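You operate a simulated robot arm through the tools that you are given. There is no shell and no other tool. Be economical: measure what you need, move in short steps, check, and stop when the job is done.

You are at the controls of a simulated robot arm. One attempt, no reset.

JOB
Gauge the white film sample and file it by its thickness.
Fine: down in the film gauge slot, ratchet knob on till it clicks; the display shows ten layers. Knob back to OPEN before the sample comes out.

It is judged by the outcome, as a careful person would: the job done as asked, and still so three seconds after it is handed in. It fails if anything else is knocked over, pushed out of place, dropped, spilled or broken.

ROBOT AND FRAMES
A 6-joint arm with a two-finger parallel gripper, fixed in place. Base frame: the origin is at the foot of the arm, x ahead of it, y to its left, z up; the work surface is at about z = 884. Units: mm, rad, N and s.
With the tool pointing down near the work surface it reaches from about 240 to 660 mm from the base axis. Its first joint turns from -1.152 to 1.152 rad. Payload 2.9 kg.
Tool frame: the origin (TCP) lies between the finger pads and is the grasp point; the fingertips stand 30 mm ahead of it; z points along the fingers, y is the line along which they close. Largest opening 110 mm; finger width 20, thickness 10; the body of the gripper, 48 by 112 mm, starts 55 mm behind the TCP.
Orientation is that of the tool frame in the base frame, as a unit quaternion [x, y, z, w]. With the fingers straight down and closing along the base's y, the tool's x points along the base's -x, its y along +y and its z along -z.

CONTROLS
- The arm moves only by the tool send_rows. Its argument "plan" is a list of rows, each a list of 7 numbers: the shift along the tool's x, y, z in units of 500 mm (1.0 is 500 mm), then the turn, a rotation vector about the tool's x, y, z in units of 120 degrees (1.0 is 120 degrees), then the closure, from 0 (fully open) to 1 (shut). In form: [[x, y, z, rx, ry, rz, gripper], ...]. A call has 1 to 12 rows; each row is the pose to reach, as a shift and turn from the pose commanded when the call began, along the tool's axes at that moment. A call with a number of a shift or a turn outside -1 to 1 is refused whole. Each row takes 0.2 s and may step no farther than 50 mm and 0.15 rad from the row before; otherwise, or with a gripper value out of range, the whole call is refused. A pose out of reach is approached as far as the arm can. The call stops where the force on the tool passes 40 N (or 10 N more than at its start, if that is more) or the arm is blocked; 0.2 s more then pass. Each finger travels about 108 mm/s and halts on what it meets, pressing with about 35 N; the grip force reading is that of the motor and also rises with nothing between the fingers. The clock runs only during rows and for 0.2 s after the last one: add rows that repeat a pose to give the fingers time. The reply holds the time, the measured pose of the TCP, the force on the tool along the base axes, the opening and the grip force, in the units named above and with some noise, and new pictures: "show" is both (left out), scene, wrist or none.
- Cameras (640 x 400 px; columns grow to the right, rows downward): "scene" is fixed at [89.8, 421.5, 1404.2]; the picture's right is [-0.71, -0.70, 0.00], its down [-0.35, 0.36, -0.87] and it looks along [0.61, -0.62, -0.50] (base axes); focal length 322 px, centre (320, 200). "wrist" rides on the gripper at [72, 17, -103] in the tool frame; the picture's right is [-0.23, 0.97, 0.00], its down [-0.76, -0.18, -0.62] and it looks along [-0.61, -0.14, 0.78] (tool axes); focal length 222 px, centre (320, 200). There is no depth. A picture from a camera that has moved, and an enlarged one, comes with that camera's place and axes in the base frame and with its lens. The place of the scene camera against the robot may be out by one fixed shift of up to 25 mm in any direction.
- close_up(camera, box): a new picture of the part [left, top, right, bottom] of that camera's present view, enlarged. No time passes.
- finish_job(): hands the job in; it is judged then, once.

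Work in short steps. Places have to be worked out from the pictures, the camera data and where the tool is seen: move nearer, look again, correct. Check each grasp and each placing, and mend what went wrong. You have 120 turns and 170 pictures in all, those below and enlarged ones among them. Open the gripper and draw the arm clear of the work before you hand the job in, unless the task says otherwise; then end with one line.

The tools are called as name(argument=value, ...) on one line, values as JSON. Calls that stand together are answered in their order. send_rows: Moves the arm, as the interface text tells. Its arguments: {"type":"object","properties":{"plan":{"type":"array"},"show":{"type":"string","enum":["both","scene","wrist","none"]}},"required":["plan"]} The other tools are called the same way: close_up (camera, box) takes an enlarged picture of a part of a camera's view; finish_job () hands the job in.

At the start:

```text
clock: 0.0
tcp_pos: [417.3, -29.1, 1252.2]
orientation: [0.0, 1.0, 0.0, -0.001]
contact_force: [0.1, -0.1, -0.8]
grip_width: 110.2
grip_force: 0.1
```

scene: 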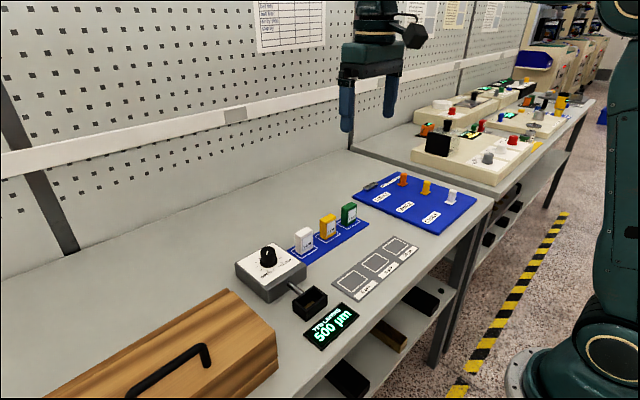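
wrist: 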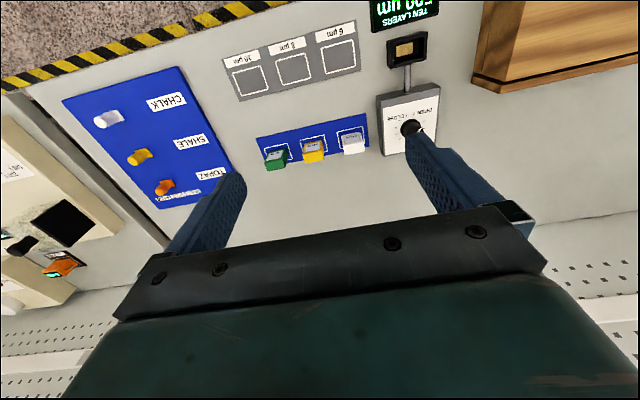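

The pictures show a gauge with a knob, a slot box, three samples, bins labelled by thickness and a display. I'll enlarge these to read the labels.

close_up(camera="scene", box=[220, 190, 440, 360])

close_up(camera="wrist", box=[210, 0, 460, 180])

close_up(camera="scene", box=[225, 230, 335, 310])

close_up(camera="scene", box=[240, 0, 340, 60])

```text
2.35 times, centred on (330, 275) of scene
camera zoom: at [89.8, 421.5, 1404.2], right [-0.71, -0.7, 0.0], down [-0.35, 0.36, -0.87], along [0.61, -0.62, -0.5], focal length 758 px, centre (296, 24)
```

zoom: 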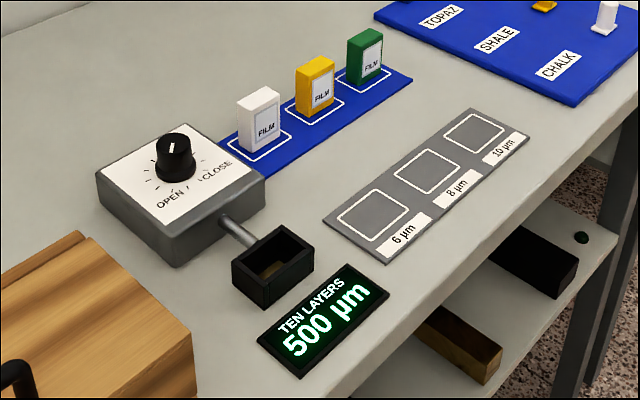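

```text
2.22 times, centred on (335, 90) of wrist
camera zoom: at [345.6, -12.4, 1355.9], right [0.23, 0.97, 0.0], down [0.76, -0.18, 0.62], along [0.61, -0.14, -0.78], focal length 494 px, centre (287, 444)
```

zoom: 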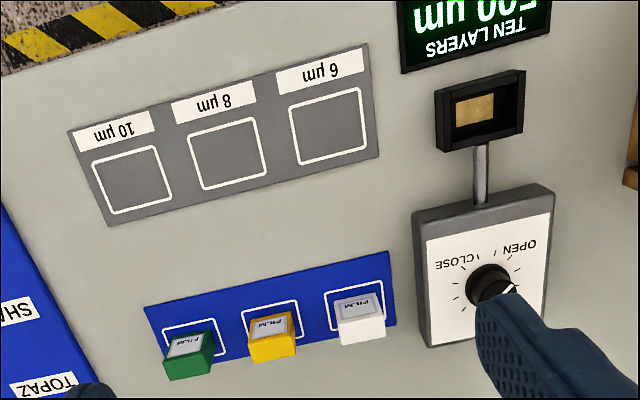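

```text
5.00 times, centred on (280, 270) of scene
camera zoom: at [89.8, 421.5, 1404.2], right [-0.71, -0.7, 0.0], down [-0.35, 0.36, -0.87], along [0.61, -0.62, -0.5], focal length 1611 px, centre (520, -150)
```

zoom: 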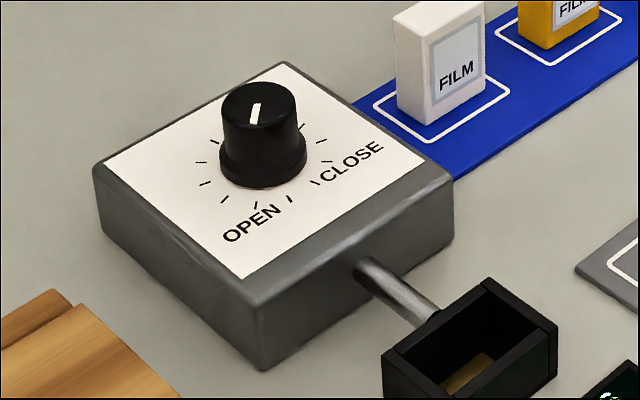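

```text
6.40 times, centred on (290, 30) of scene
camera zoom: at [89.8, 421.5, 1404.2], right [-0.71, -0.7, 0.0], down [-0.35, 0.36, -0.87], along [0.61, -0.62, -0.5], focal length 2062 px, centre (512, 1288)
```

zoom: 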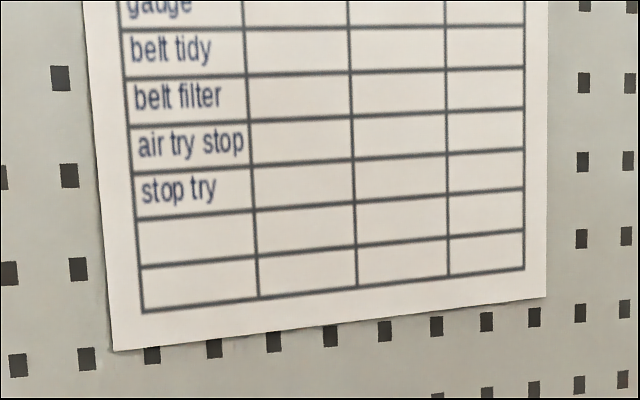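

I estimate the knob at about (538, 120), the white sample at (557, 10), the slot at (416, 125), and the bins at x≈401 with y≈10, -74 and -161. I'll move lower and back for a closer wrist look.

send_rows(plan=[[0.03, 0.06, 0.06, 0, 0, 0, 0], [0.06, 0.12, 0.12, 0, 0, 0, 0], [0.09, 0.18, 0.18, 0, 0, 0, 0], [0.12, 0.24, 0.24, 0, 0, 0, 0], [0.134, 0.268, 0.264, 0, 0, 0, 0]], show="wrist")

```text
clock: 1.2
tcp_pos: [350.5, 106.6, 1120.5]
orientation: [0.001, 1.0, 0.0, 0.0]
contact_force: [-0.3, -0.2, -0.9]
grip_width: 110.2
grip_force: 0.0
camera wrist: at [278.2, 121.6, 1223.5], right [0.23, 0.97, 0.0], down [0.76, -0.18, 0.62], along [0.61, -0.14, -0.78], focal length 222 px, centre (320, 200)
```

wrist: 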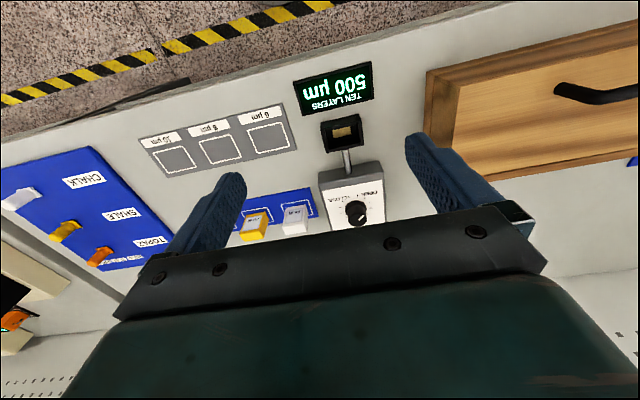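

close_up(camera="wrist", box=[225, 100, 425, 240])

close_up(camera="wrist", box=[310, 105, 390, 235])

```text
2.86 times, centred on (325, 170) of wrist
camera zoom: at [278.2, 121.6, 1223.5], right [0.23, 0.97, 0.0], down [0.76, -0.18, 0.62], along [0.61, -0.14, -0.78], focal length 635 px, centre (306, 286)
```

zoom: 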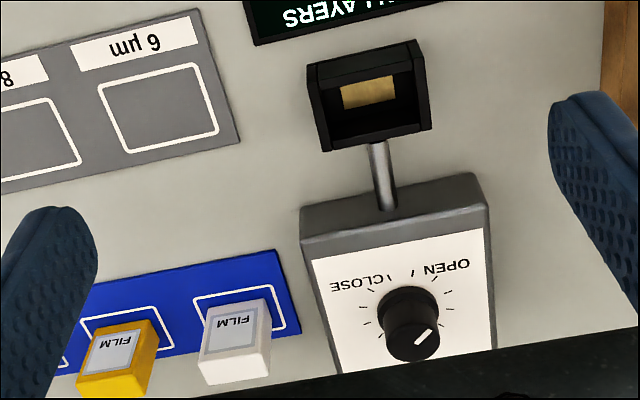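

```text
3.08 times, centred on (350, 170) of wrist
camera zoom: at [278.2, 121.6, 1223.5], right [0.23, 0.97, 0.0], down [0.76, -0.18, 0.62], along [0.61, -0.14, -0.78], focal length 684 px, centre (228, 292)
```

zoom: 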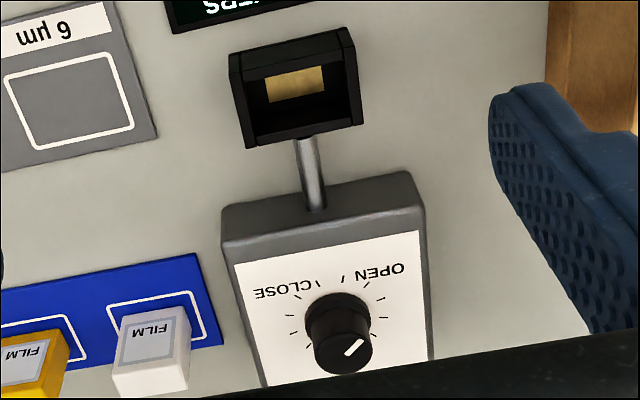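

The knob's mark points at OPEN, and CLOSE is next to it on the dial. The white sample looks like a block about 40 mm wide. I'll go above it for a closer look.

send_rows(plan=[[-0.07, -0.035, 0.0, 0, 0, 0, 0.2], [-0.14, -0.07, 0.02, 0, 0, 0, 0.3], [-0.21, -0.105, 0.06, 0, 0, 0, 0.3], [-0.28, -0.14, 0.1, 0, 0, 0, 0.3], [-0.34, -0.17, 0.15, 0, 0, 0, 0.3], [-0.396, -0.194, 0.18, 0, 0, 0, 0.3]], show="both")

```text
clock: 2.6
tcp_pos: [548.7, 8.2, 1027.9]
orientation: [0.0, 1.0, -0.001, 0.001]
contact_force: [0.7, 0.2, -0.6]
grip_width: 76.8
grip_force: 0.0
camera wrist: at [477.0, 24.7, 1131.5], right [0.23, 0.97, 0.0], down [0.76, -0.18, 0.62], along [0.61, -0.14, -0.78], focal length 222 px, centre (320, 200)
```

scene: 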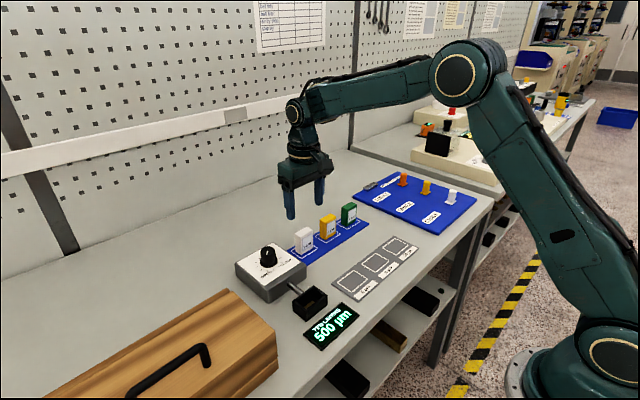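
wrist: 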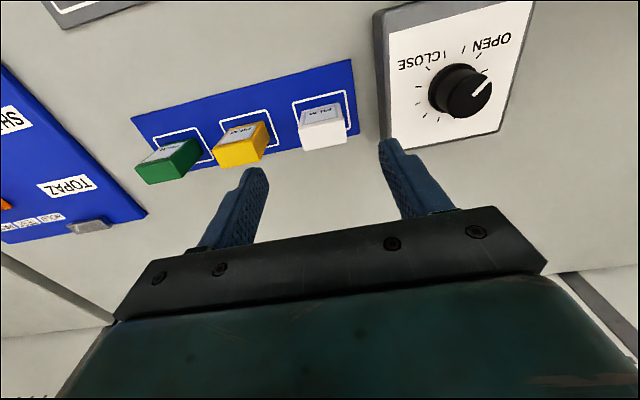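

close_up(camera="wrist", box=[260, 60, 380, 160])

close_up(camera="wrist", box=[380, 10, 540, 150])

```text
4.00 times, centred on (320, 110) of wrist
camera zoom: at [477.0, 24.7, 1131.5], right [0.23, 0.97, 0.0], down [0.76, -0.18, 0.62], along [0.61, -0.14, -0.78], focal length 888 px, centre (320, 560)
```

zoom: 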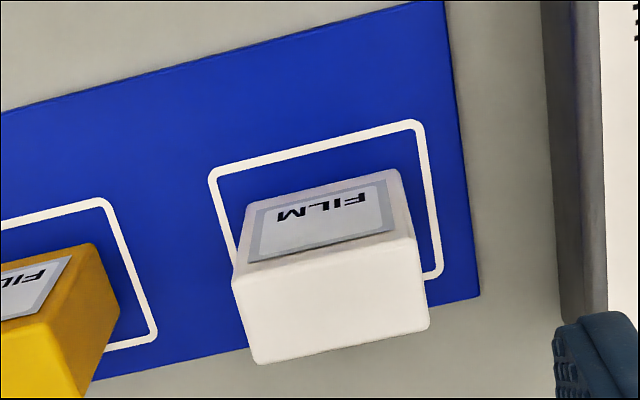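

```text
2.86 times, centred on (460, 80) of wrist
camera zoom: at [477.0, 24.7, 1131.5], right [0.23, 0.97, 0.0], down [0.76, -0.18, 0.62], along [0.61, -0.14, -0.78], focal length 635 px, centre (-80, 543)
```

zoom: 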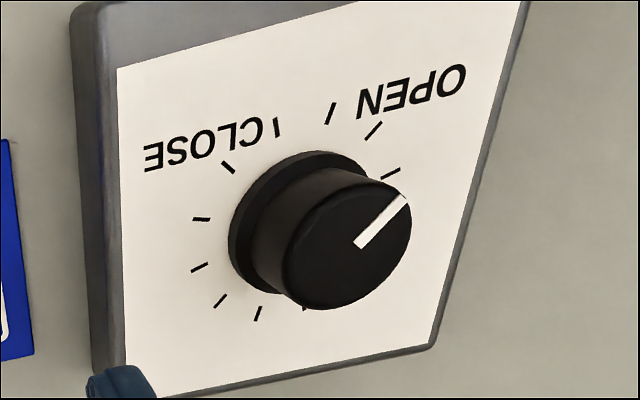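

The white sample is about 39 × 20 × 54 mm. It is centred near (556, 10) with its top at z≈940. I'll narrow the opening to about 60 mm and descend to TCP z≈947, gripping only the top so the fingers stay clear of the slot rim.

send_rows(plan=[[-0.0146, 0.0036, 0.03, 0, 0, 0, 0.46], [-0.0146, 0.0036, 0.06, 0, 0, 0, 0.46], [-0.0146, 0.0036, 0.11, 0, 0, 0, 0.46], [-0.0146, 0.0036, 0.161, 0, 0, 0, 0.46]], show="both")

```text
clock: 3.6
tcp_pos: [555.9, 9.8, 949.4]
orientation: [0.0, 1.0, 0.0, -0.001]
contact_force: [0.4, -0.5, -0.1]
grip_width: 59.5
grip_force: 0.1
camera wrist: at [484.1, 25.6, 1052.0], right [0.23, 0.97, 0.0], down [0.76, -0.18, 0.62], along [0.61, -0.14, -0.78], focal length 222 px, centre (320, 200)
```

scene: 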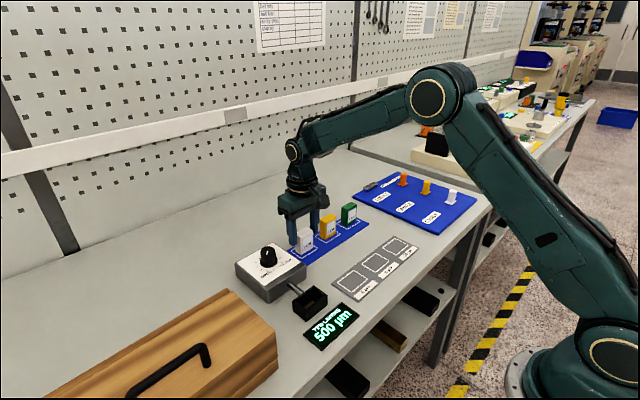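
wrist: 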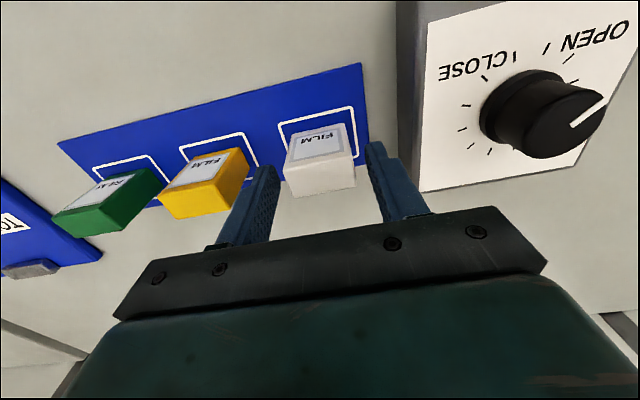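

The sample sits between the fingers and is centred. I'll close on it.

send_rows(plan=[[0, 0, 0, 0, 0, 0, 0.6], [0, 0, 0, 0, 0, 0, 0.8], [0, 0, 0, 0, 0, 0, 0.8]], show="wrist")

```text
clock: 4.4
tcp_pos: [555.7, 8.6, 949.8]
orientation: [0.0, 1.0, 0.0, 0.0]
contact_force: [0.3, -0.3, -0.2]
grip_width: 40.6
grip_force: 34.7
camera wrist: at [484.1, 25.6, 1052.4], right [0.23, 0.97, 0.0], down [0.76, -0.18, 0.62], along [0.61, -0.14, -0.78], focal length 222 px, centre (320, 200)
```

wrist: 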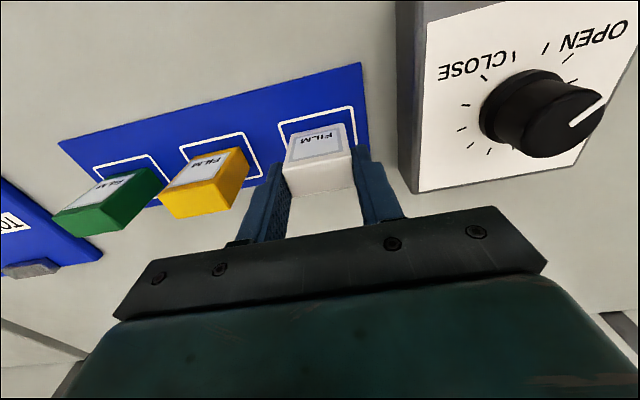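

The grip holds at 40.6 mm. I'll lift straight up, then move toward the slot and look at it before inserting.

send_rows(plan=[[0, 0, -0.08, 0, 0, 0, 0.8], [0, 0, -0.17, 0, 0, 0, 0.8], [0.03, 0, -0.24, 0, 0, 0, 0.8], [0.1, 0.03, -0.24, 0, 0, 0, 0.8], [0.18, 0.05, -0.24, 0, 0, 0, 0.8], [0.26, 0.08, -0.24, 0, 0, 0, 0.8], [0.34, 0.1, -0.24, 0, 0, 0, 0.8], [0.4, 0.12, -0.24, 0, 0, 0, 0.8]], show="wrist")

```text
clock: 6.2
tcp_pos: [357.1, 67.8, 1068.6]
orientation: [0.002, 1.0, 0.001, 0.0]
contact_force: [0.1, 0.0, -0.8]
grip_width: 40.8
grip_force: 34.9
camera wrist: at [284.8, 84.9, 1172.6], right [0.23, 0.97, 0.0], down [0.76, -0.18, 0.62], along [0.61, -0.14, -0.78], focal length 222 px, centre (320, 200)
```

wrist: 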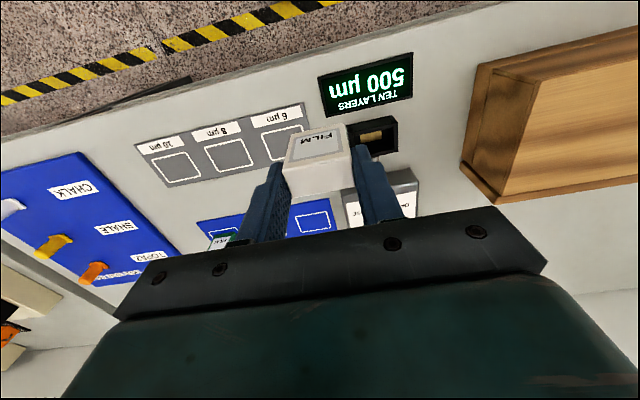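

The sample is held, but the slot is partly hidden. I'll shift -y and lower for a clear close view.

send_rows(plan=[[0.0, -0.06, 0.04, 0, 0, 0, 0.8], [0.0, -0.06, 0.12, 0, 0, 0, 0.8]], show="wrist")

close_up(camera="wrist", box=[345, 80, 465, 180])

close_up(camera="scene", box=[280, 270, 350, 330])

```text
clock: 6.8
tcp_pos: [356.4, 39.0, 1008.8]
orientation: [0.0, 1.0, 0.0, 0.0]
contact_force: [0.0, -0.2, -1.4]
grip_width: 40.4
grip_force: 35.2
camera wrist: at [285.4, 55.7, 1112.4], right [0.23, 0.97, 0.0], down [0.76, -0.18, 0.62], along [0.61, -0.14, -0.78], focal length 222 px, centre (320, 200)
```

wrist: 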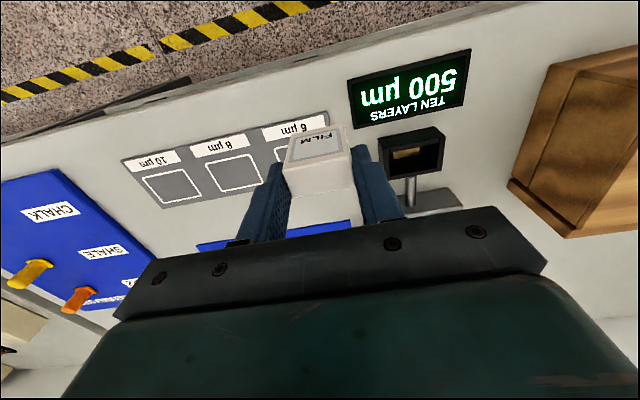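

```text
4.00 times, centred on (405, 130) of wrist
camera zoom: at [285.4, 55.7, 1112.4], right [0.23, 0.97, 0.0], down [0.76, -0.18, 0.62], along [0.61, -0.14, -0.78], focal length 888 px, centre (-20, 480)
```

zoom: 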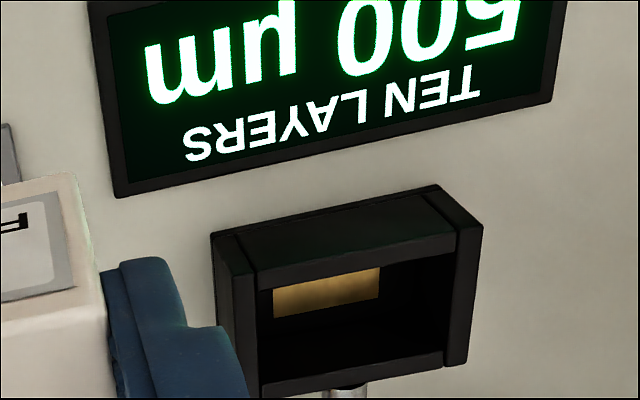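

```text
6.67 times, centred on (315, 300) of scene
camera zoom: at [89.8, 421.4, 1404.2], right [-0.71, -0.7, 0.0], down [-0.35, 0.36, -0.87], along [0.61, -0.62, -0.5], focal length 2148 px, centre (353, -467)
```

zoom: 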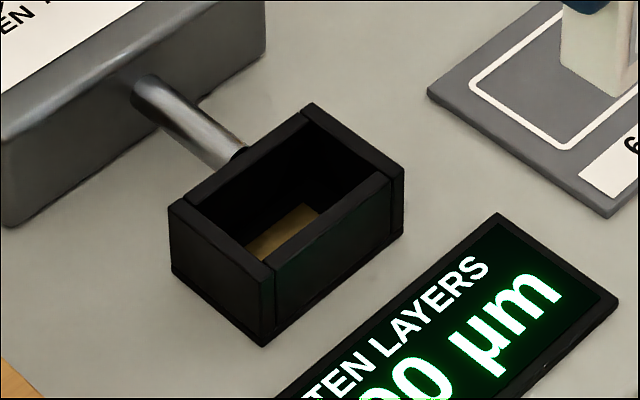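

From this view the slot's inner area is x 401–429.5 and y 100.5–147.5, with the rim at z≈910 and its centre at (415.5, 124). I'll move over it at the present height and check.

send_rows(plan=[[-0.05, 0.07, 0, 0, 0, 0, 0.8], [-0.1, 0.14, 0, 0, 0, 0, 0.8], [-0.118, 0.17, 0, 0, 0, 0, 0.8], [-0.118, 0.17, 0, 0, 0, 0, 0.8]], show="both")

close_up(camera="wrist", box=[260, 80, 380, 200])

close_up(camera="scene", box=[270, 240, 350, 330])

```text
clock: 7.8
tcp_pos: [413.3, 125.3, 1009.0]
orientation: [0.0, 1.0, 0.0, -0.001]
contact_force: [0.4, 0.3, -0.1]
grip_width: 40.6
grip_force: 34.7
camera wrist: at [342.1, 141.3, 1112.8], right [0.23, 0.97, 0.0], down [0.76, -0.18, 0.62], along [0.61, -0.14, -0.78], focal length 222 px, centre (320, 200)
```

scene: 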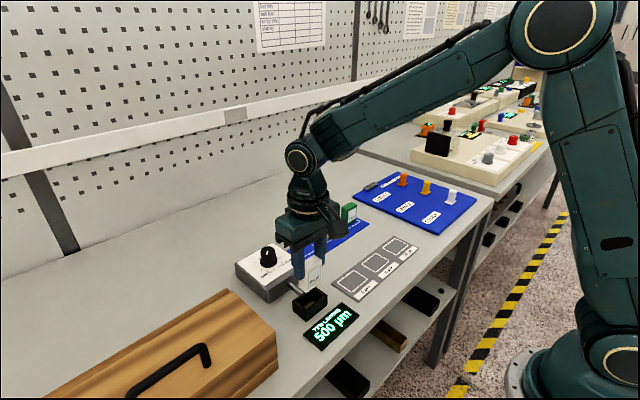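
wrist: 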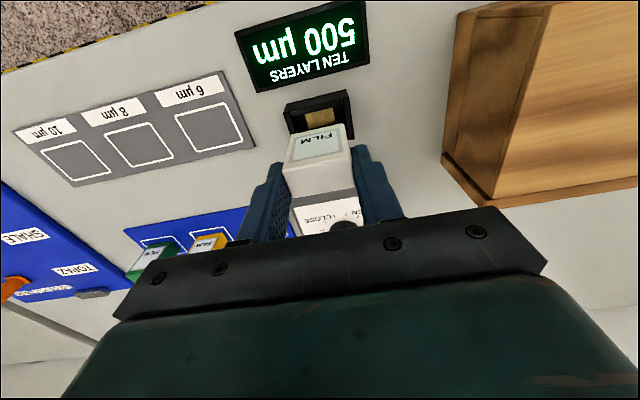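

```text
3.33 times, centred on (320, 140) of wrist
camera zoom: at [342.1, 141.3, 1112.8], right [0.23, 0.97, 0.0], down [0.76, -0.18, 0.62], along [0.61, -0.14, -0.78], focal length 740 px, centre (320, 400)
```

zoom: 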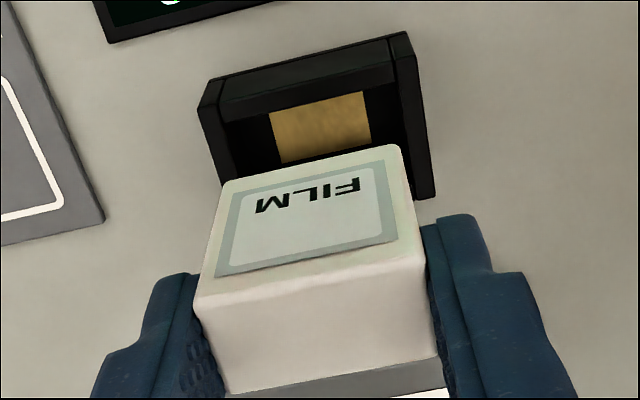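

```text
4.44 times, centred on (310, 285) of scene
camera zoom: at [89.8, 421.5, 1404.2], right [-0.71, -0.7, 0.0], down [-0.35, 0.36, -0.87], along [0.61, -0.62, -0.5], focal length 1432 px, centre (364, -178)
```

zoom: 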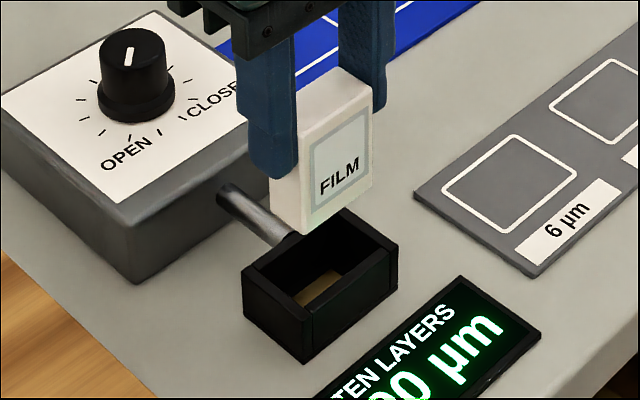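

The sample's bottom is at x≈405–425 and y≈104–145, which fits inside the slot opening. I'll descend partway so its bottom enters the rim.

send_rows(plan=[[-0.002, -0.001, 0.04, 0, 0, 0, 0.8], [-0.002, -0.001, 0.068, 0, 0, 0, 0.8], [-0.002, -0.001, 0.08, 0, 0, 0, 0.8]], show="wrist")

close_up(camera="scene", box=[270, 240, 350, 330])

```text
clock: 8.6
tcp_pos: [416.6, 123.7, 969.0]
orientation: [0.0, 1.0, 0.0, 0.0]
contact_force: [0.8, 0.2, -0.1]
grip_width: 40.5
grip_force: 35.0
camera wrist: at [344.0, 140.4, 1072.1], right [0.23, 0.97, 0.0], down [0.76, -0.18, 0.62], along [0.61, -0.14, -0.78], focal length 222 px, centre (320, 200)
```

wrist: 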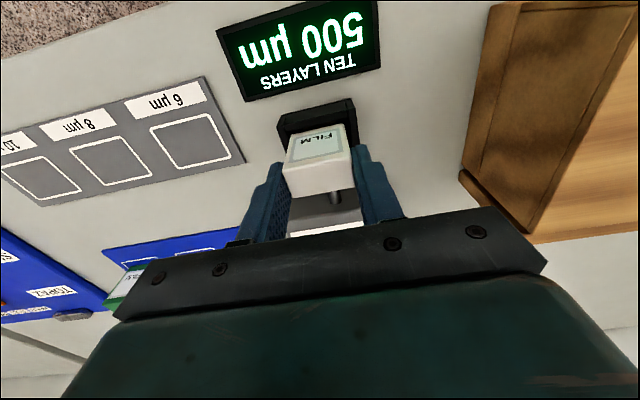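

```text
4.44 times, centred on (310, 285) of scene
camera zoom: at [89.8, 421.5, 1404.2], right [-0.71, -0.7, 0.0], down [-0.35, 0.36, -0.87], along [0.61, -0.62, -0.5], focal length 1432 px, centre (364, -178)
```

zoom: 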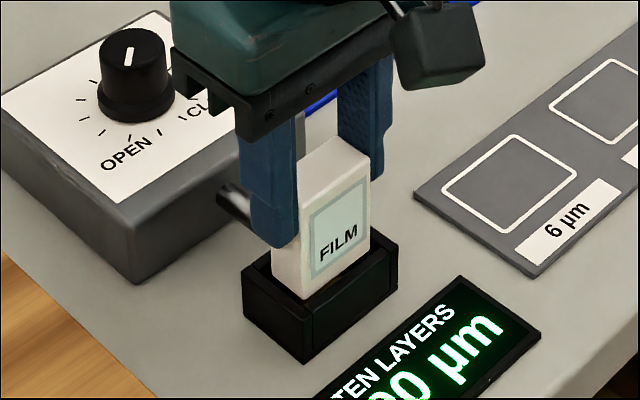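

The sample is inside the rim. I'll descend gently to the floor in small steps.

send_rows(plan=[[0, 0, 0.012, 0, 0, 0, 0.8], [0, 0, 0.02, 0, 0, 0, 0.8], [0, 0, 0.026, 0, 0, 0, 0.8], [0, 0, 0.031, 0, 0, 0, 0.8], [0, 0, 0.034, 0, 0, 0, 0.8]], show="wrist")

close_up(camera="scene", box=[270, 240, 350, 330])

```text
clock: 9.8
tcp_pos: [415.9, 124.1, 951.7]
orientation: [0.0, 1.0, -0.001, 0.0]
contact_force: [-0.5, -0.2, -0.4]
grip_width: 40.7
grip_force: 35.3
camera wrist: at [343.8, 141.0, 1055.7], right [0.23, 0.97, 0.0], down [0.76, -0.18, 0.62], along [0.61, -0.14, -0.78], focal length 222 px, centre (320, 200)
```

wrist: 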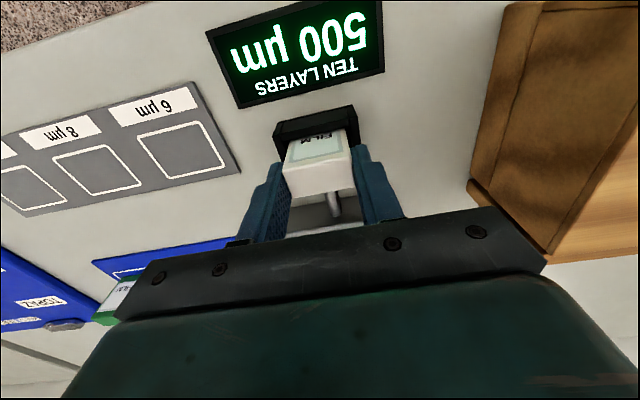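

```text
4.44 times, centred on (310, 285) of scene
camera zoom: at [89.8, 421.5, 1404.2], right [-0.71, -0.7, 0.0], down [-0.35, 0.36, -0.87], along [0.61, -0.62, -0.5], focal length 1432 px, centre (364, -178)
```

zoom: 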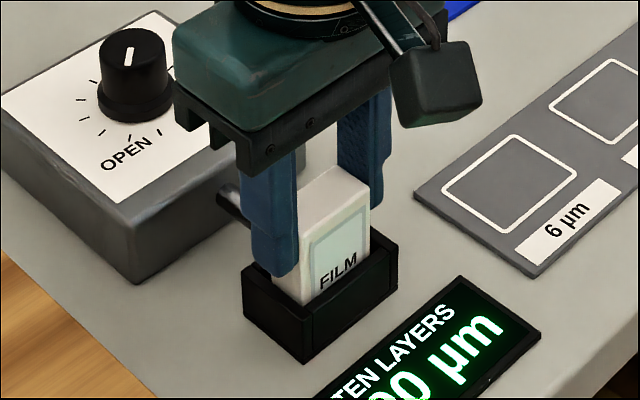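

There is no contact yet. I'll go down in finer steps.

send_rows(plan=[[0, 0, 0.002, 0, 0, 0, 0.8], [0, 0, 0.004, 0, 0, 0, 0.8]], show="none")

```text
clock: 10.4
tcp_pos: [415.4, 123.6, 951.4]
orientation: [0.0, 1.0, -0.001, 0.0]
contact_force: [-1.4, 0.1, -0.5]
grip_width: 40.5
grip_force: 34.9
```

send_rows(plan=[[0, 0, 0.002, 0, 0, 0, 0.8], [0, 0, 0.004, 0, 0, 0, 0.8]], show="none")

```text
clock: 11.0
tcp_pos: [416.7, 122.7, 948.5]
orientation: [0.0, 1.0, 0.0, 0.0]
contact_force: [0.0, 0.2, -0.6]
grip_width: 40.7
grip_force: 35.5
```

Still no contact at z≈948.5. I'll step down a little further.

send_rows(plan=[[0, 0, 0.002, 0, 0, 0, 0.8], [0, 0, 0.004, 0, 0, 0, 0.8]], show="none")

close_up(camera="scene", box=[280, 260, 340, 330])

```text
clock: 11.6
tcp_pos: [416.9, 123.7, 948.1]
orientation: [0.001, 1.0, 0.0, 0.001]
contact_force: [-6.3, -3.4, 21.8]
grip_width: 40.4
grip_force: 34.9
```

```text
5.71 times, centred on (310, 295) of scene
camera zoom: at [89.4, 421.3, 1404.3], right [-0.71, -0.7, 0.0], down [-0.35, 0.36, -0.87], along [0.61, -0.62, -0.5], focal length 1841 px, centre (377, -343)
```

zoom: 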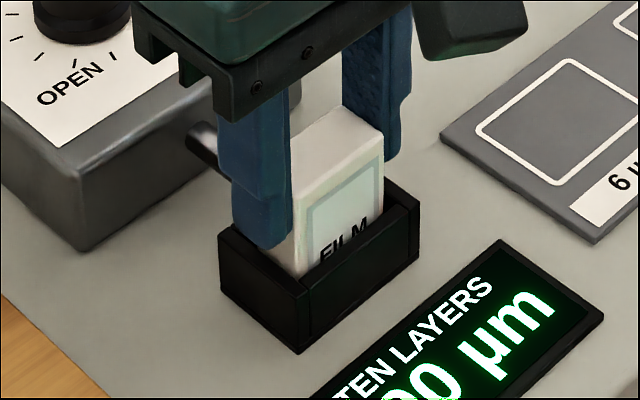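

The sample has reached the floor, with contact at 22 N. I'll ease up 1 mm, release, rise and look.

send_rows(plan=[[0, 0, -0.002, 0, 0, 0, 0.8], [0, 0, -0.002, 0, 0, 0, 0.5], [0, 0, -0.002, 0, 0, 0, 0.5], [0, 0, -0.06, 0, 0, 0, 0.5], [0, 0, -0.15, 0, 0, 0, 0.5], [0, 0, -0.2, 0, 0, 0, 0.5]], show="both")

close_up(camera="scene", box=[270, 240, 350, 330])

```text
clock: 13.0
tcp_pos: [415.5, 123.6, 1048.0]
orientation: [0.0, 1.0, -0.001, 0.0]
contact_force: [0.7, 0.1, -0.1]
grip_width: 54.8
grip_force: 0.1
camera wrist: at [343.3, 140.6, 1151.2], right [0.23, 0.97, 0.0], down [0.76, -0.18, 0.62], along [0.61, -0.14, -0.78], focal length 222 px, centre (320, 200)
```

scene: 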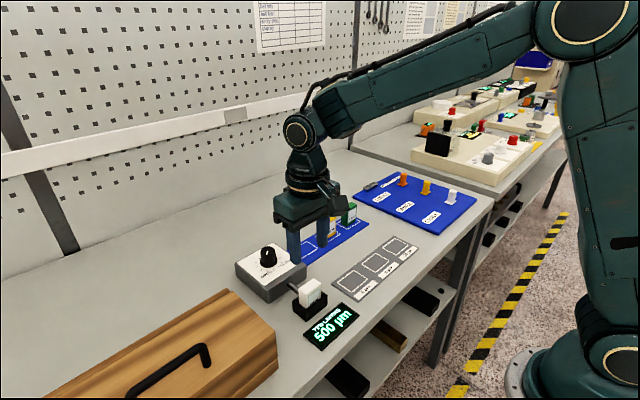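
wrist: 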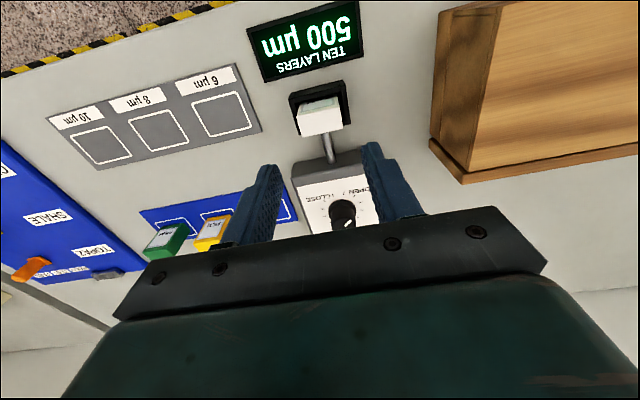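

```text
4.44 times, centred on (310, 285) of scene
camera zoom: at [89.8, 421.5, 1404.2], right [-0.71, -0.7, 0.0], down [-0.35, 0.36, -0.87], along [0.61, -0.62, -0.5], focal length 1432 px, centre (364, -178)
```

zoom: 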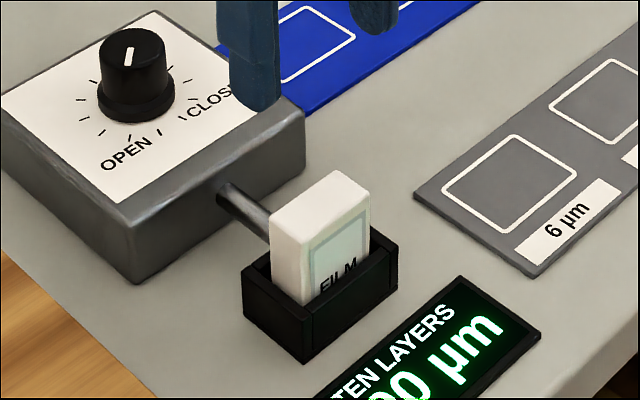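

The sample is seated. Triangulation puts the knob top at about (543.5, 124.6, 953), roughly 34 mm across, on a panel at z≈928. I'll move above it.

send_rows(plan=[[-0.08, 0.002, 0, 0, 0, 0, 0.4], [-0.16, 0.002, 0, 0, 0, 0, 0.4], [-0.24, 0.002, 0.03, 0, 0, 0, 0.4], [-0.256, 0.002, 0.06, 0, 0, 0, 0.4], [-0.256, 0.002, 0.08, 0, 0, 0, 0.4]], show="wrist")

close_up(camera="wrist", box=[240, 70, 400, 200])

```text
clock: 14.2
tcp_pos: [544.3, 124.8, 1005.9]
orientation: [0.001, 1.0, 0.001, -0.001]
contact_force: [-0.1, -0.8, -0.3]
grip_width: 65.9
grip_force: 0.0
camera wrist: at [471.4, 141.7, 1109.9], right [0.23, 0.97, 0.0], down [0.76, -0.18, 0.62], along [0.61, -0.14, -0.78], focal length 222 px, centre (320, 200)
```

wrist: 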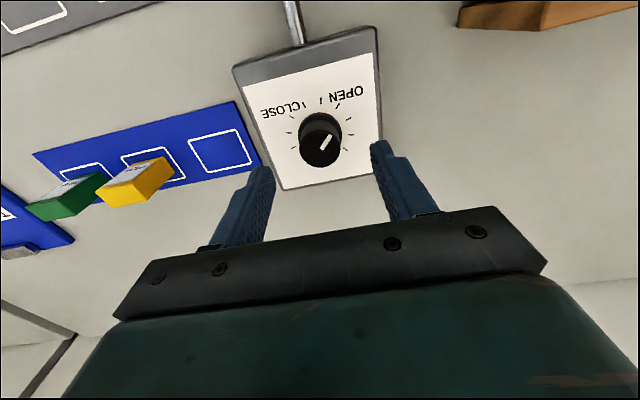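

```text
3.08 times, centred on (320, 135) of wrist
camera zoom: at [471.4, 141.7, 1109.9], right [0.23, 0.97, 0.0], down [0.76, -0.18, 0.62], along [0.61, -0.14, -0.78], focal length 684 px, centre (320, 400)
```

zoom: 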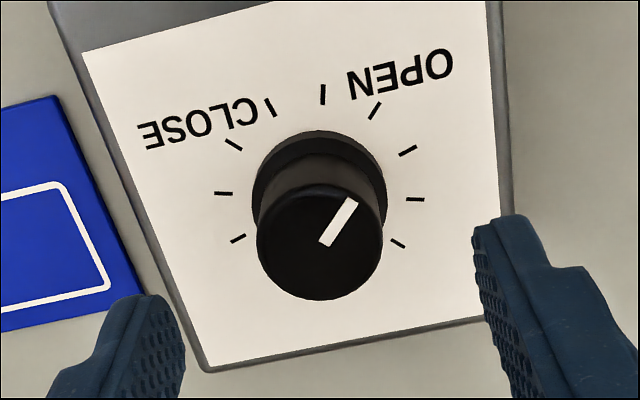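

The knob centre is about (545, 125). I'll descend so the fingertips reach z≈938 and close on the knob.

send_rows(plan=[[-0.001, 0, 0.04, 0, 0, 0, 0.4], [-0.001, 0, 0.076, 0, 0, 0, 0.4], [-0.001, 0, 0.076, 0, 0, 0, 0.6], [-0.001, 0, 0.076, 0, 0, 0, 0.85], [-0.001, 0, 0.076, 0, 0, 0, 0.85]], show="wrist")

close_up(camera="scene", box=[220, 220, 360, 350])

```text
clock: 15.4
tcp_pos: [545.8, 124.6, 967.2]
orientation: [0.001, 1.0, 0.0, 0.0]
contact_force: [0.5, -2.0, -1.6]
grip_width: 33.6
grip_force: 44.9
camera wrist: at [472.8, 141.2, 1071.9], right [0.23, 0.97, 0.0], down [0.76, -0.18, 0.62], along [0.61, -0.14, -0.78], focal length 222 px, centre (320, 200)
```

wrist: 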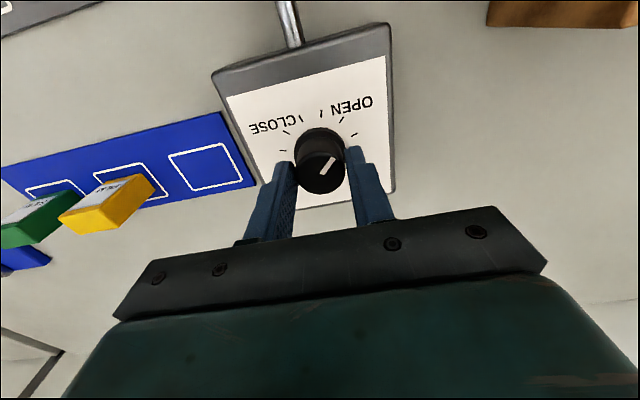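

```text
3.08 times, centred on (290, 285) of scene
camera zoom: at [89.9, 421.4, 1404.2], right [-0.71, -0.7, 0.0], down [-0.35, 0.36, -0.87], along [0.61, -0.62, -0.5], focal length 991 px, centre (412, -62)
```

zoom: 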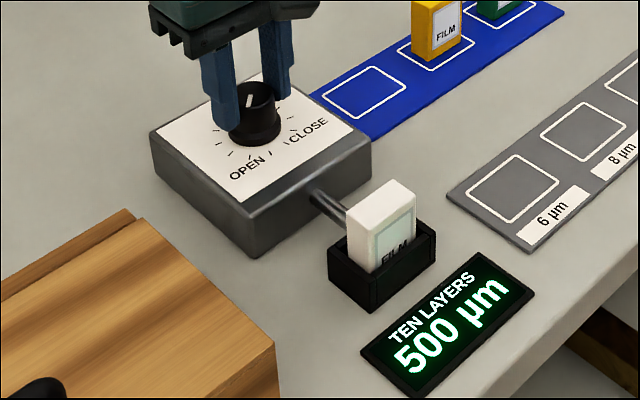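

The knob is gripped. From the front OPEN is at about 7 o'clock and CLOSE at about 5 o'clock, so I expect closing to be clockwise. I'll test with a small clockwise turn and watch the display.

send_rows(plan=[[0, 0, 0, 0, 0, 0.07, 0.85], [0, 0, 0, 0, 0, 0.14, 0.85], [0, 0, 0, 0, 0, 0.21, 0.85]], show="wrist")

close_up(camera="scene", box=[220, 220, 360, 350])

```text
clock: 16.2
tcp_pos: [545.9, 125.0, 967.9]
orientation: [0.221, 0.975, 0.001, 0.0]
contact_force: [5.4, -4.3, -7.7]
grip_width: 33.4
grip_force: 45.6
camera wrist: at [487.1, 170.8, 1071.9], right [0.62, 0.78, 0.0], down [0.61, -0.49, 0.62], along [0.49, -0.39, -0.78], focal length 222 px, centre (320, 200)
```

wrist: 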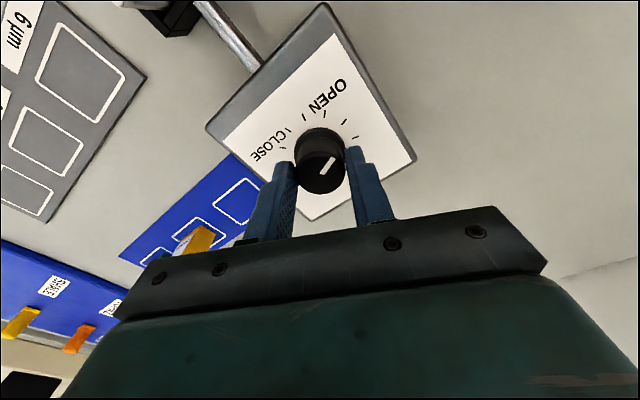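

```text
3.08 times, centred on (290, 285) of scene
camera zoom: at [90.1, 421.4, 1404.2], right [-0.71, -0.7, 0.0], down [-0.35, 0.36, -0.87], along [0.61, -0.62, -0.5], focal length 991 px, centre (412, -62)
```

zoom: 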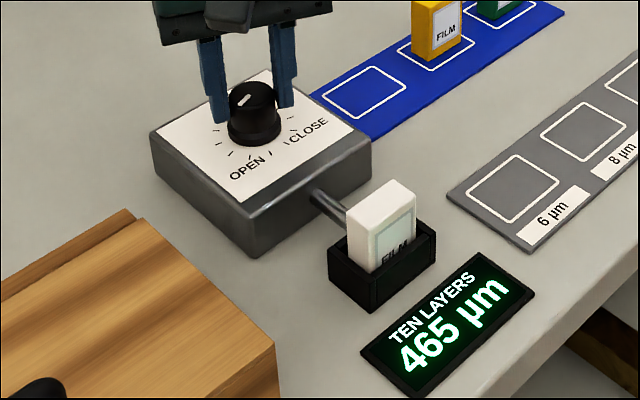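

Clockwise closes it: the display now reads 465. I'll keep turning.

send_rows(plan=[[0, 0, 0, 0, 0, 0.07, 0.85], [0, 0, 0, 0, 0, 0.14, 0.85], [0, 0, 0, 0, 0, 0.21, 0.85], [0, 0, 0, 0, 0, 0.28, 0.85], [0, 0, 0, 0, 0, 0.35, 0.85], [0, 0, 0, 0, 0, 0.42, 0.85], [0, 0, 0, 0, 0, 0.49, 0.85], [0, 0, 0, 0, 0, 0.56, 0.85], [0, 0, 0, 0, 0, 0.63, 0.85], [0, 0, 0, 0, 0, 0.7, 0.85]], show="scene")

close_up(camera="scene", box=[220, 220, 360, 350])

```text
clock: 18.4
tcp_pos: [545.1, 125.3, 969.8]
orientation: [0.816, 0.578, 0.0, -0.001]
contact_force: [12.3, -7.7, -11.2]
grip_width: 33.7
grip_force: 45.0
```

scene: 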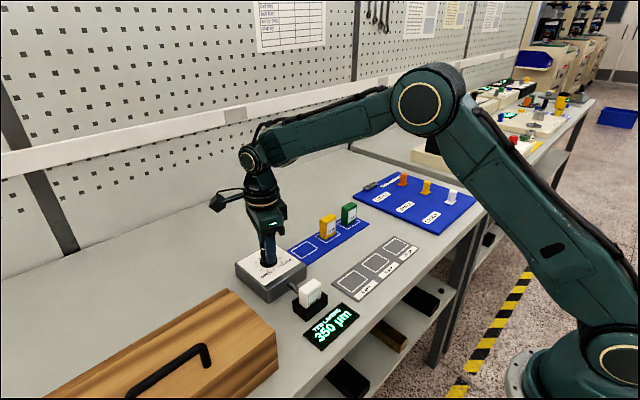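

```text
3.08 times, centred on (290, 285) of scene
camera zoom: at [90.3, 421.3, 1404.2], right [-0.71, -0.7, 0.0], down [-0.35, 0.36, -0.87], along [0.61, -0.62, -0.5], focal length 991 px, centre (412, -62)
```

zoom: 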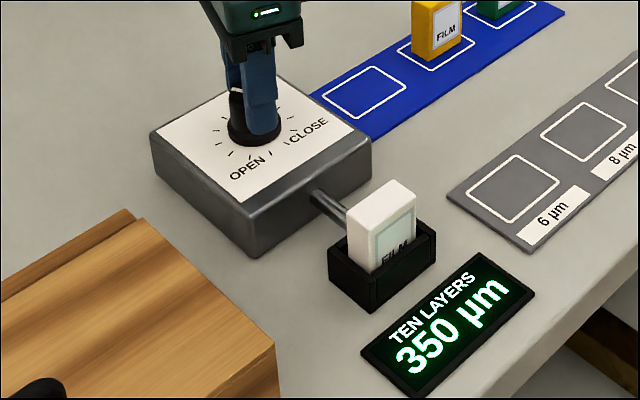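

The reading is 350 at 109° of turn. I'll continue another 84°.

send_rows(plan=[[0, 0, 0, 0, 0, 0.07, 0.85], [0, 0, 0, 0, 0, 0.14, 0.85], [0, 0, 0, 0, 0, 0.21, 0.85], [0, 0, 0, 0, 0, 0.28, 0.85], [0, 0, 0, 0, 0, 0.35, 0.85], [0, 0, 0, 0, 0, 0.42, 0.85], [0, 0, 0, 0, 0, 0.49, 0.85], [0, 0, 0, 0, 0, 0.56, 0.85], [0, 0, 0, 0, 0, 0.63, 0.85], [0, 0, 0, 0, 0, 0.7, 0.85]], show="none")

close_up(camera="scene", box=[220, 220, 360, 350])

```text
clock: 19.9
tcp_pos: [544.7, 124.5, 969.1]
orientation: [0.985, 0.175, -0.004, 0.002]
contact_force: [2.9, 5.6, -1.8]
grip_width: 33.3
grip_force: 45.4
out of reach, approached as far as the arm can: row 7
stopped in row 7: the force on the tool passed its limit (the readings are from after the stop); the commanded pose is now the measured one
```

```text
3.08 times, centred on (290, 285) of scene
camera zoom: at [89.9, 421.6, 1404.1], right [-0.71, -0.7, 0.0], down [-0.35, 0.36, -0.87], along [0.61, -0.62, -0.5], focal length 991 px, centre (412, -62)
```

zoom: 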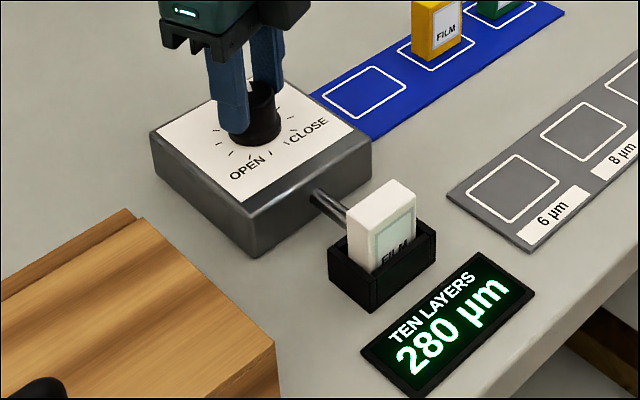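

The wrist limit is at yaw≈160° and the reading is 280. I'll release, lift, turn the wrist back and regrip.

send_rows(plan=[[0, 0, 0, 0, 0, 0, 0.5], [0, 0, 0, 0, 0, 0, 0.4], [0, 0, -0.04, 0, 0, 0, 0.4], [0, 0, -0.08, 0, 0, -0.07, 0.4], [0, 0, -0.08, 0, 0, -0.14, 0.4], [0, 0, -0.08, 0, 0, -0.21, 0.4], [0, 0, -0.08, 0, 0, -0.28, 0.4], [0, 0, -0.08, 0, 0, -0.35, 0.4], [0, 0, -0.08, 0, 0, -0.42, 0.4], [0, 0, -0.08, 0, 0, -0.49, 0.4], [0, 0, -0.08, 0, 0, -0.56, 0.4], [0, 0, -0.08, 0, 0, -0.63, 0.4]], show="none")

send_rows(plan=[[0, 0, 0, 0, 0, -0.07, 0.4], [0, 0, 0, 0, 0, -0.14, 0.4], [0, 0, 0, 0, 0, -0.21, 0.4], [0, 0, 0, 0, 0, -0.28, 0.4], [0, 0, 0, 0, 0, -0.35, 0.4], [0, 0, 0, 0, 0, -0.42, 0.4], [0, 0, 0, 0, 0, -0.49, 0.4], [0, 0, 0, 0, 0, -0.56, 0.4], [0, 0, 0, 0, 0, -0.63, 0.4], [0, 0, 0, 0, 0, -0.7, 0.4], [0, 0, 0, 0, 0, -0.77, 0.4], [0, 0, 0, 0, 0, -0.84, 0.4]], show="wrist")

close_up(camera="scene", box=[220, 220, 360, 350])

```text
clock: 22.5
tcp_pos: [544.8, 123.8, 1007.8]
orientation: [0.671, 0.741, -0.005, 0.0]
contact_force: [0.0, -0.4, -0.2]
grip_width: 66.0
grip_force: 0.0
```

```text
clock: 25.1
tcp_pos: [545.9, 125.2, 1008.0]
orientation: [-0.143, 0.99, -0.003, -0.004]
contact_force: [0.3, -0.3, -0.1]
grip_width: 66.1
grip_force: 0.2
camera wrist: at [472.4, 119.9, 1113.0], right [-0.06, 1.0, -0.01], down [0.78, 0.05, 0.62], along [0.62, 0.03, -0.79], focal length 222 px, centre (320, 200)
```

wrist: 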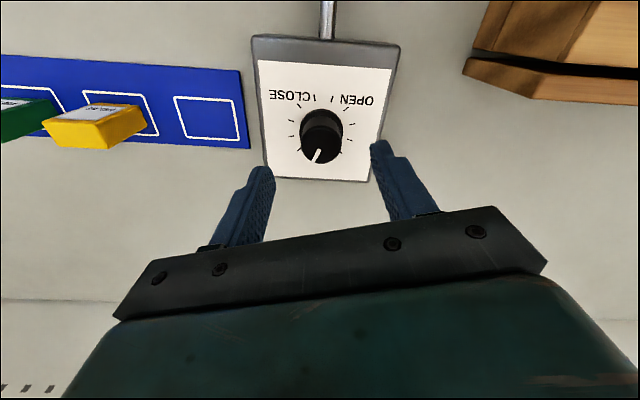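

```text
3.08 times, centred on (290, 285) of scene
camera zoom: at [89.8, 421.5, 1404.2], right [-0.71, -0.7, 0.0], down [-0.35, 0.36, -0.87], along [0.61, -0.62, -0.5], focal length 991 px, centre (412, -62)
```

zoom: 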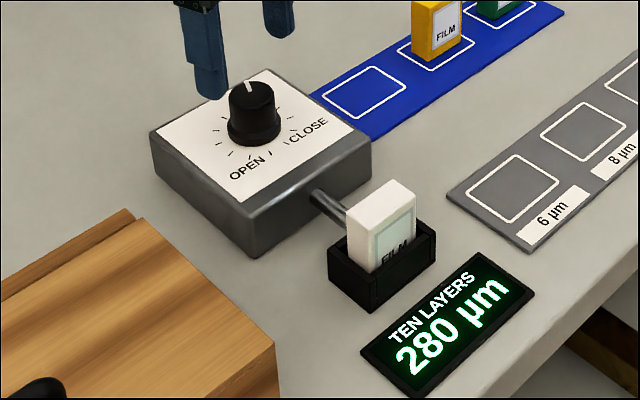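

The display held at 280 and the yaw is -16.5°. I'll go another 25° back, descend and regrip.

send_rows(plan=[[0, 0, 0, 0, 0, -0.07, 0.4], [0, 0, 0, 0, 0, -0.14, 0.4], [0, 0, 0, 0, 0, -0.21, 0.4], [0, 0, 0, 0, 0, -0.28, 0.4], [0, 0, 0.04, 0, 0, -0.28, 0.4], [0, 0, 0.08, 0, 0, -0.28, 0.4], [0, 0, 0.08, 0, 0, -0.28, 0.6], [0, 0, 0.08, 0, 0, -0.28, 0.85], [0, 0, 0.08, 0, 0, -0.28, 0.85]], show="none")

send_rows(plan=[[0, 0, 0, 0, 0, 0.07, 0.85], [0, 0, 0, 0, 0, 0.14, 0.85], [0, 0, 0, 0, 0, 0.21, 0.85], [0, 0, 0, 0, 0, 0.28, 0.85], [0, 0, 0, 0, 0, 0.35, 0.85], [0, 0, 0, 0, 0, 0.42, 0.85], [0, 0, 0, 0, 0, 0.49, 0.85], [0, 0, 0, 0, 0, 0.56, 0.85], [0, 0, 0, 0, 0, 0.63, 0.85], [0, 0, 0, 0, 0, 0.7, 0.85]], show="none")

close_up(camera="scene", box=[220, 220, 360, 350])

```text
clock: 27.1
tcp_pos: [544.1, 123.8, 970.1]
orientation: [-0.422, 0.906, -0.001, -0.004]
contact_force: [1.0, -0.1, -0.8]
grip_width: 32.9
grip_force: 44.8
```

```text
clock: 29.3
tcp_pos: [544.9, 125.7, 969.1]
orientation: [0.291, 0.957, -0.003, -0.002]
contact_force: [-19.7, 18.8, 14.8]
grip_width: 33.0
grip_force: 45.1
```

```text
3.08 times, centred on (290, 285) of scene
camera zoom: at [89.0, 421.9, 1404.1], right [-0.71, -0.7, 0.0], down [-0.35, 0.36, -0.87], along [0.61, -0.62, -0.5], focal length 991 px, centre (412, -62)
```

zoom: 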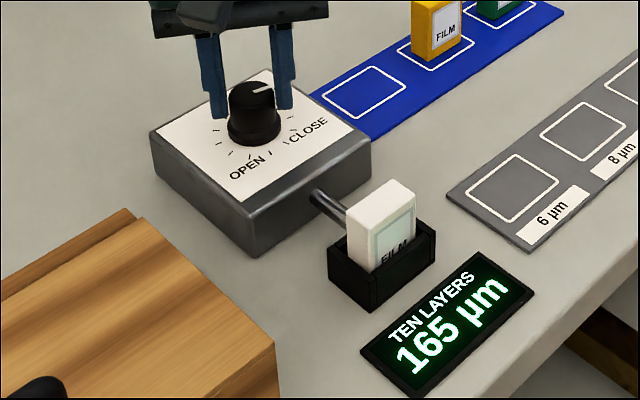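

The reading is 165, but the side force has grown to about 27 N. I'll relax the grip and regrip here to relieve it, then turn on in shorter steps.

send_rows(plan=[[0, 0, 0, 0, 0, 0, 0.6], [0, 0, 0, 0, 0, 0, 0.6], [0, 0, 0, 0, 0, 0, 0.85], [0, 0, 0, 0, 0, 0, 0.85]], show="none")

send_rows(plan=[[0, 0, 0, 0, 0, 0.07, 0.85], [0, 0, 0, 0, 0, 0.14, 0.85], [0, 0, 0, 0, 0, 0.21, 0.85], [0, 0, 0, 0, 0, 0.26, 0.85]], show="none")

close_up(camera="scene", box=[220, 220, 360, 350])

```text
clock: 30.3
tcp_pos: [547.2, 122.8, 968.1]
orientation: [0.293, 0.956, -0.004, -0.001]
contact_force: [11.5, 2.7, -8.3]
grip_width: 33.4
grip_force: 45.4
```

```text
clock: 31.3
tcp_pos: [545.3, 123.0, 968.7]
orientation: [0.542, 0.84, -0.003, 0.0]
contact_force: [17.8, -7.7, -9.3]
grip_width: 33.4
grip_force: 45.0
```

```text
3.08 times, centred on (290, 285) of scene
camera zoom: at [90.5, 421.3, 1404.2], right [-0.71, -0.7, 0.0], down [-0.35, 0.36, -0.87], along [0.61, -0.62, -0.5], focal length 991 px, centre (412, -62)
```

zoom: 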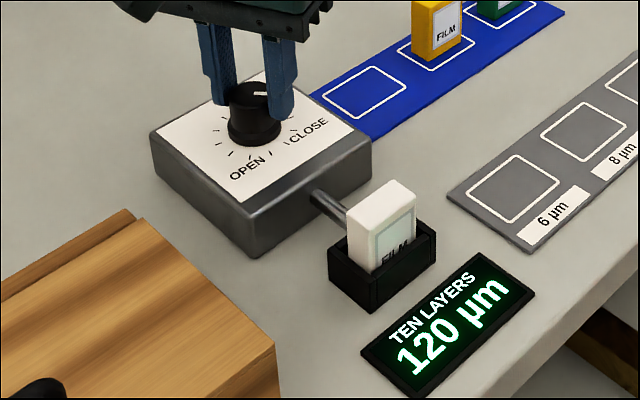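

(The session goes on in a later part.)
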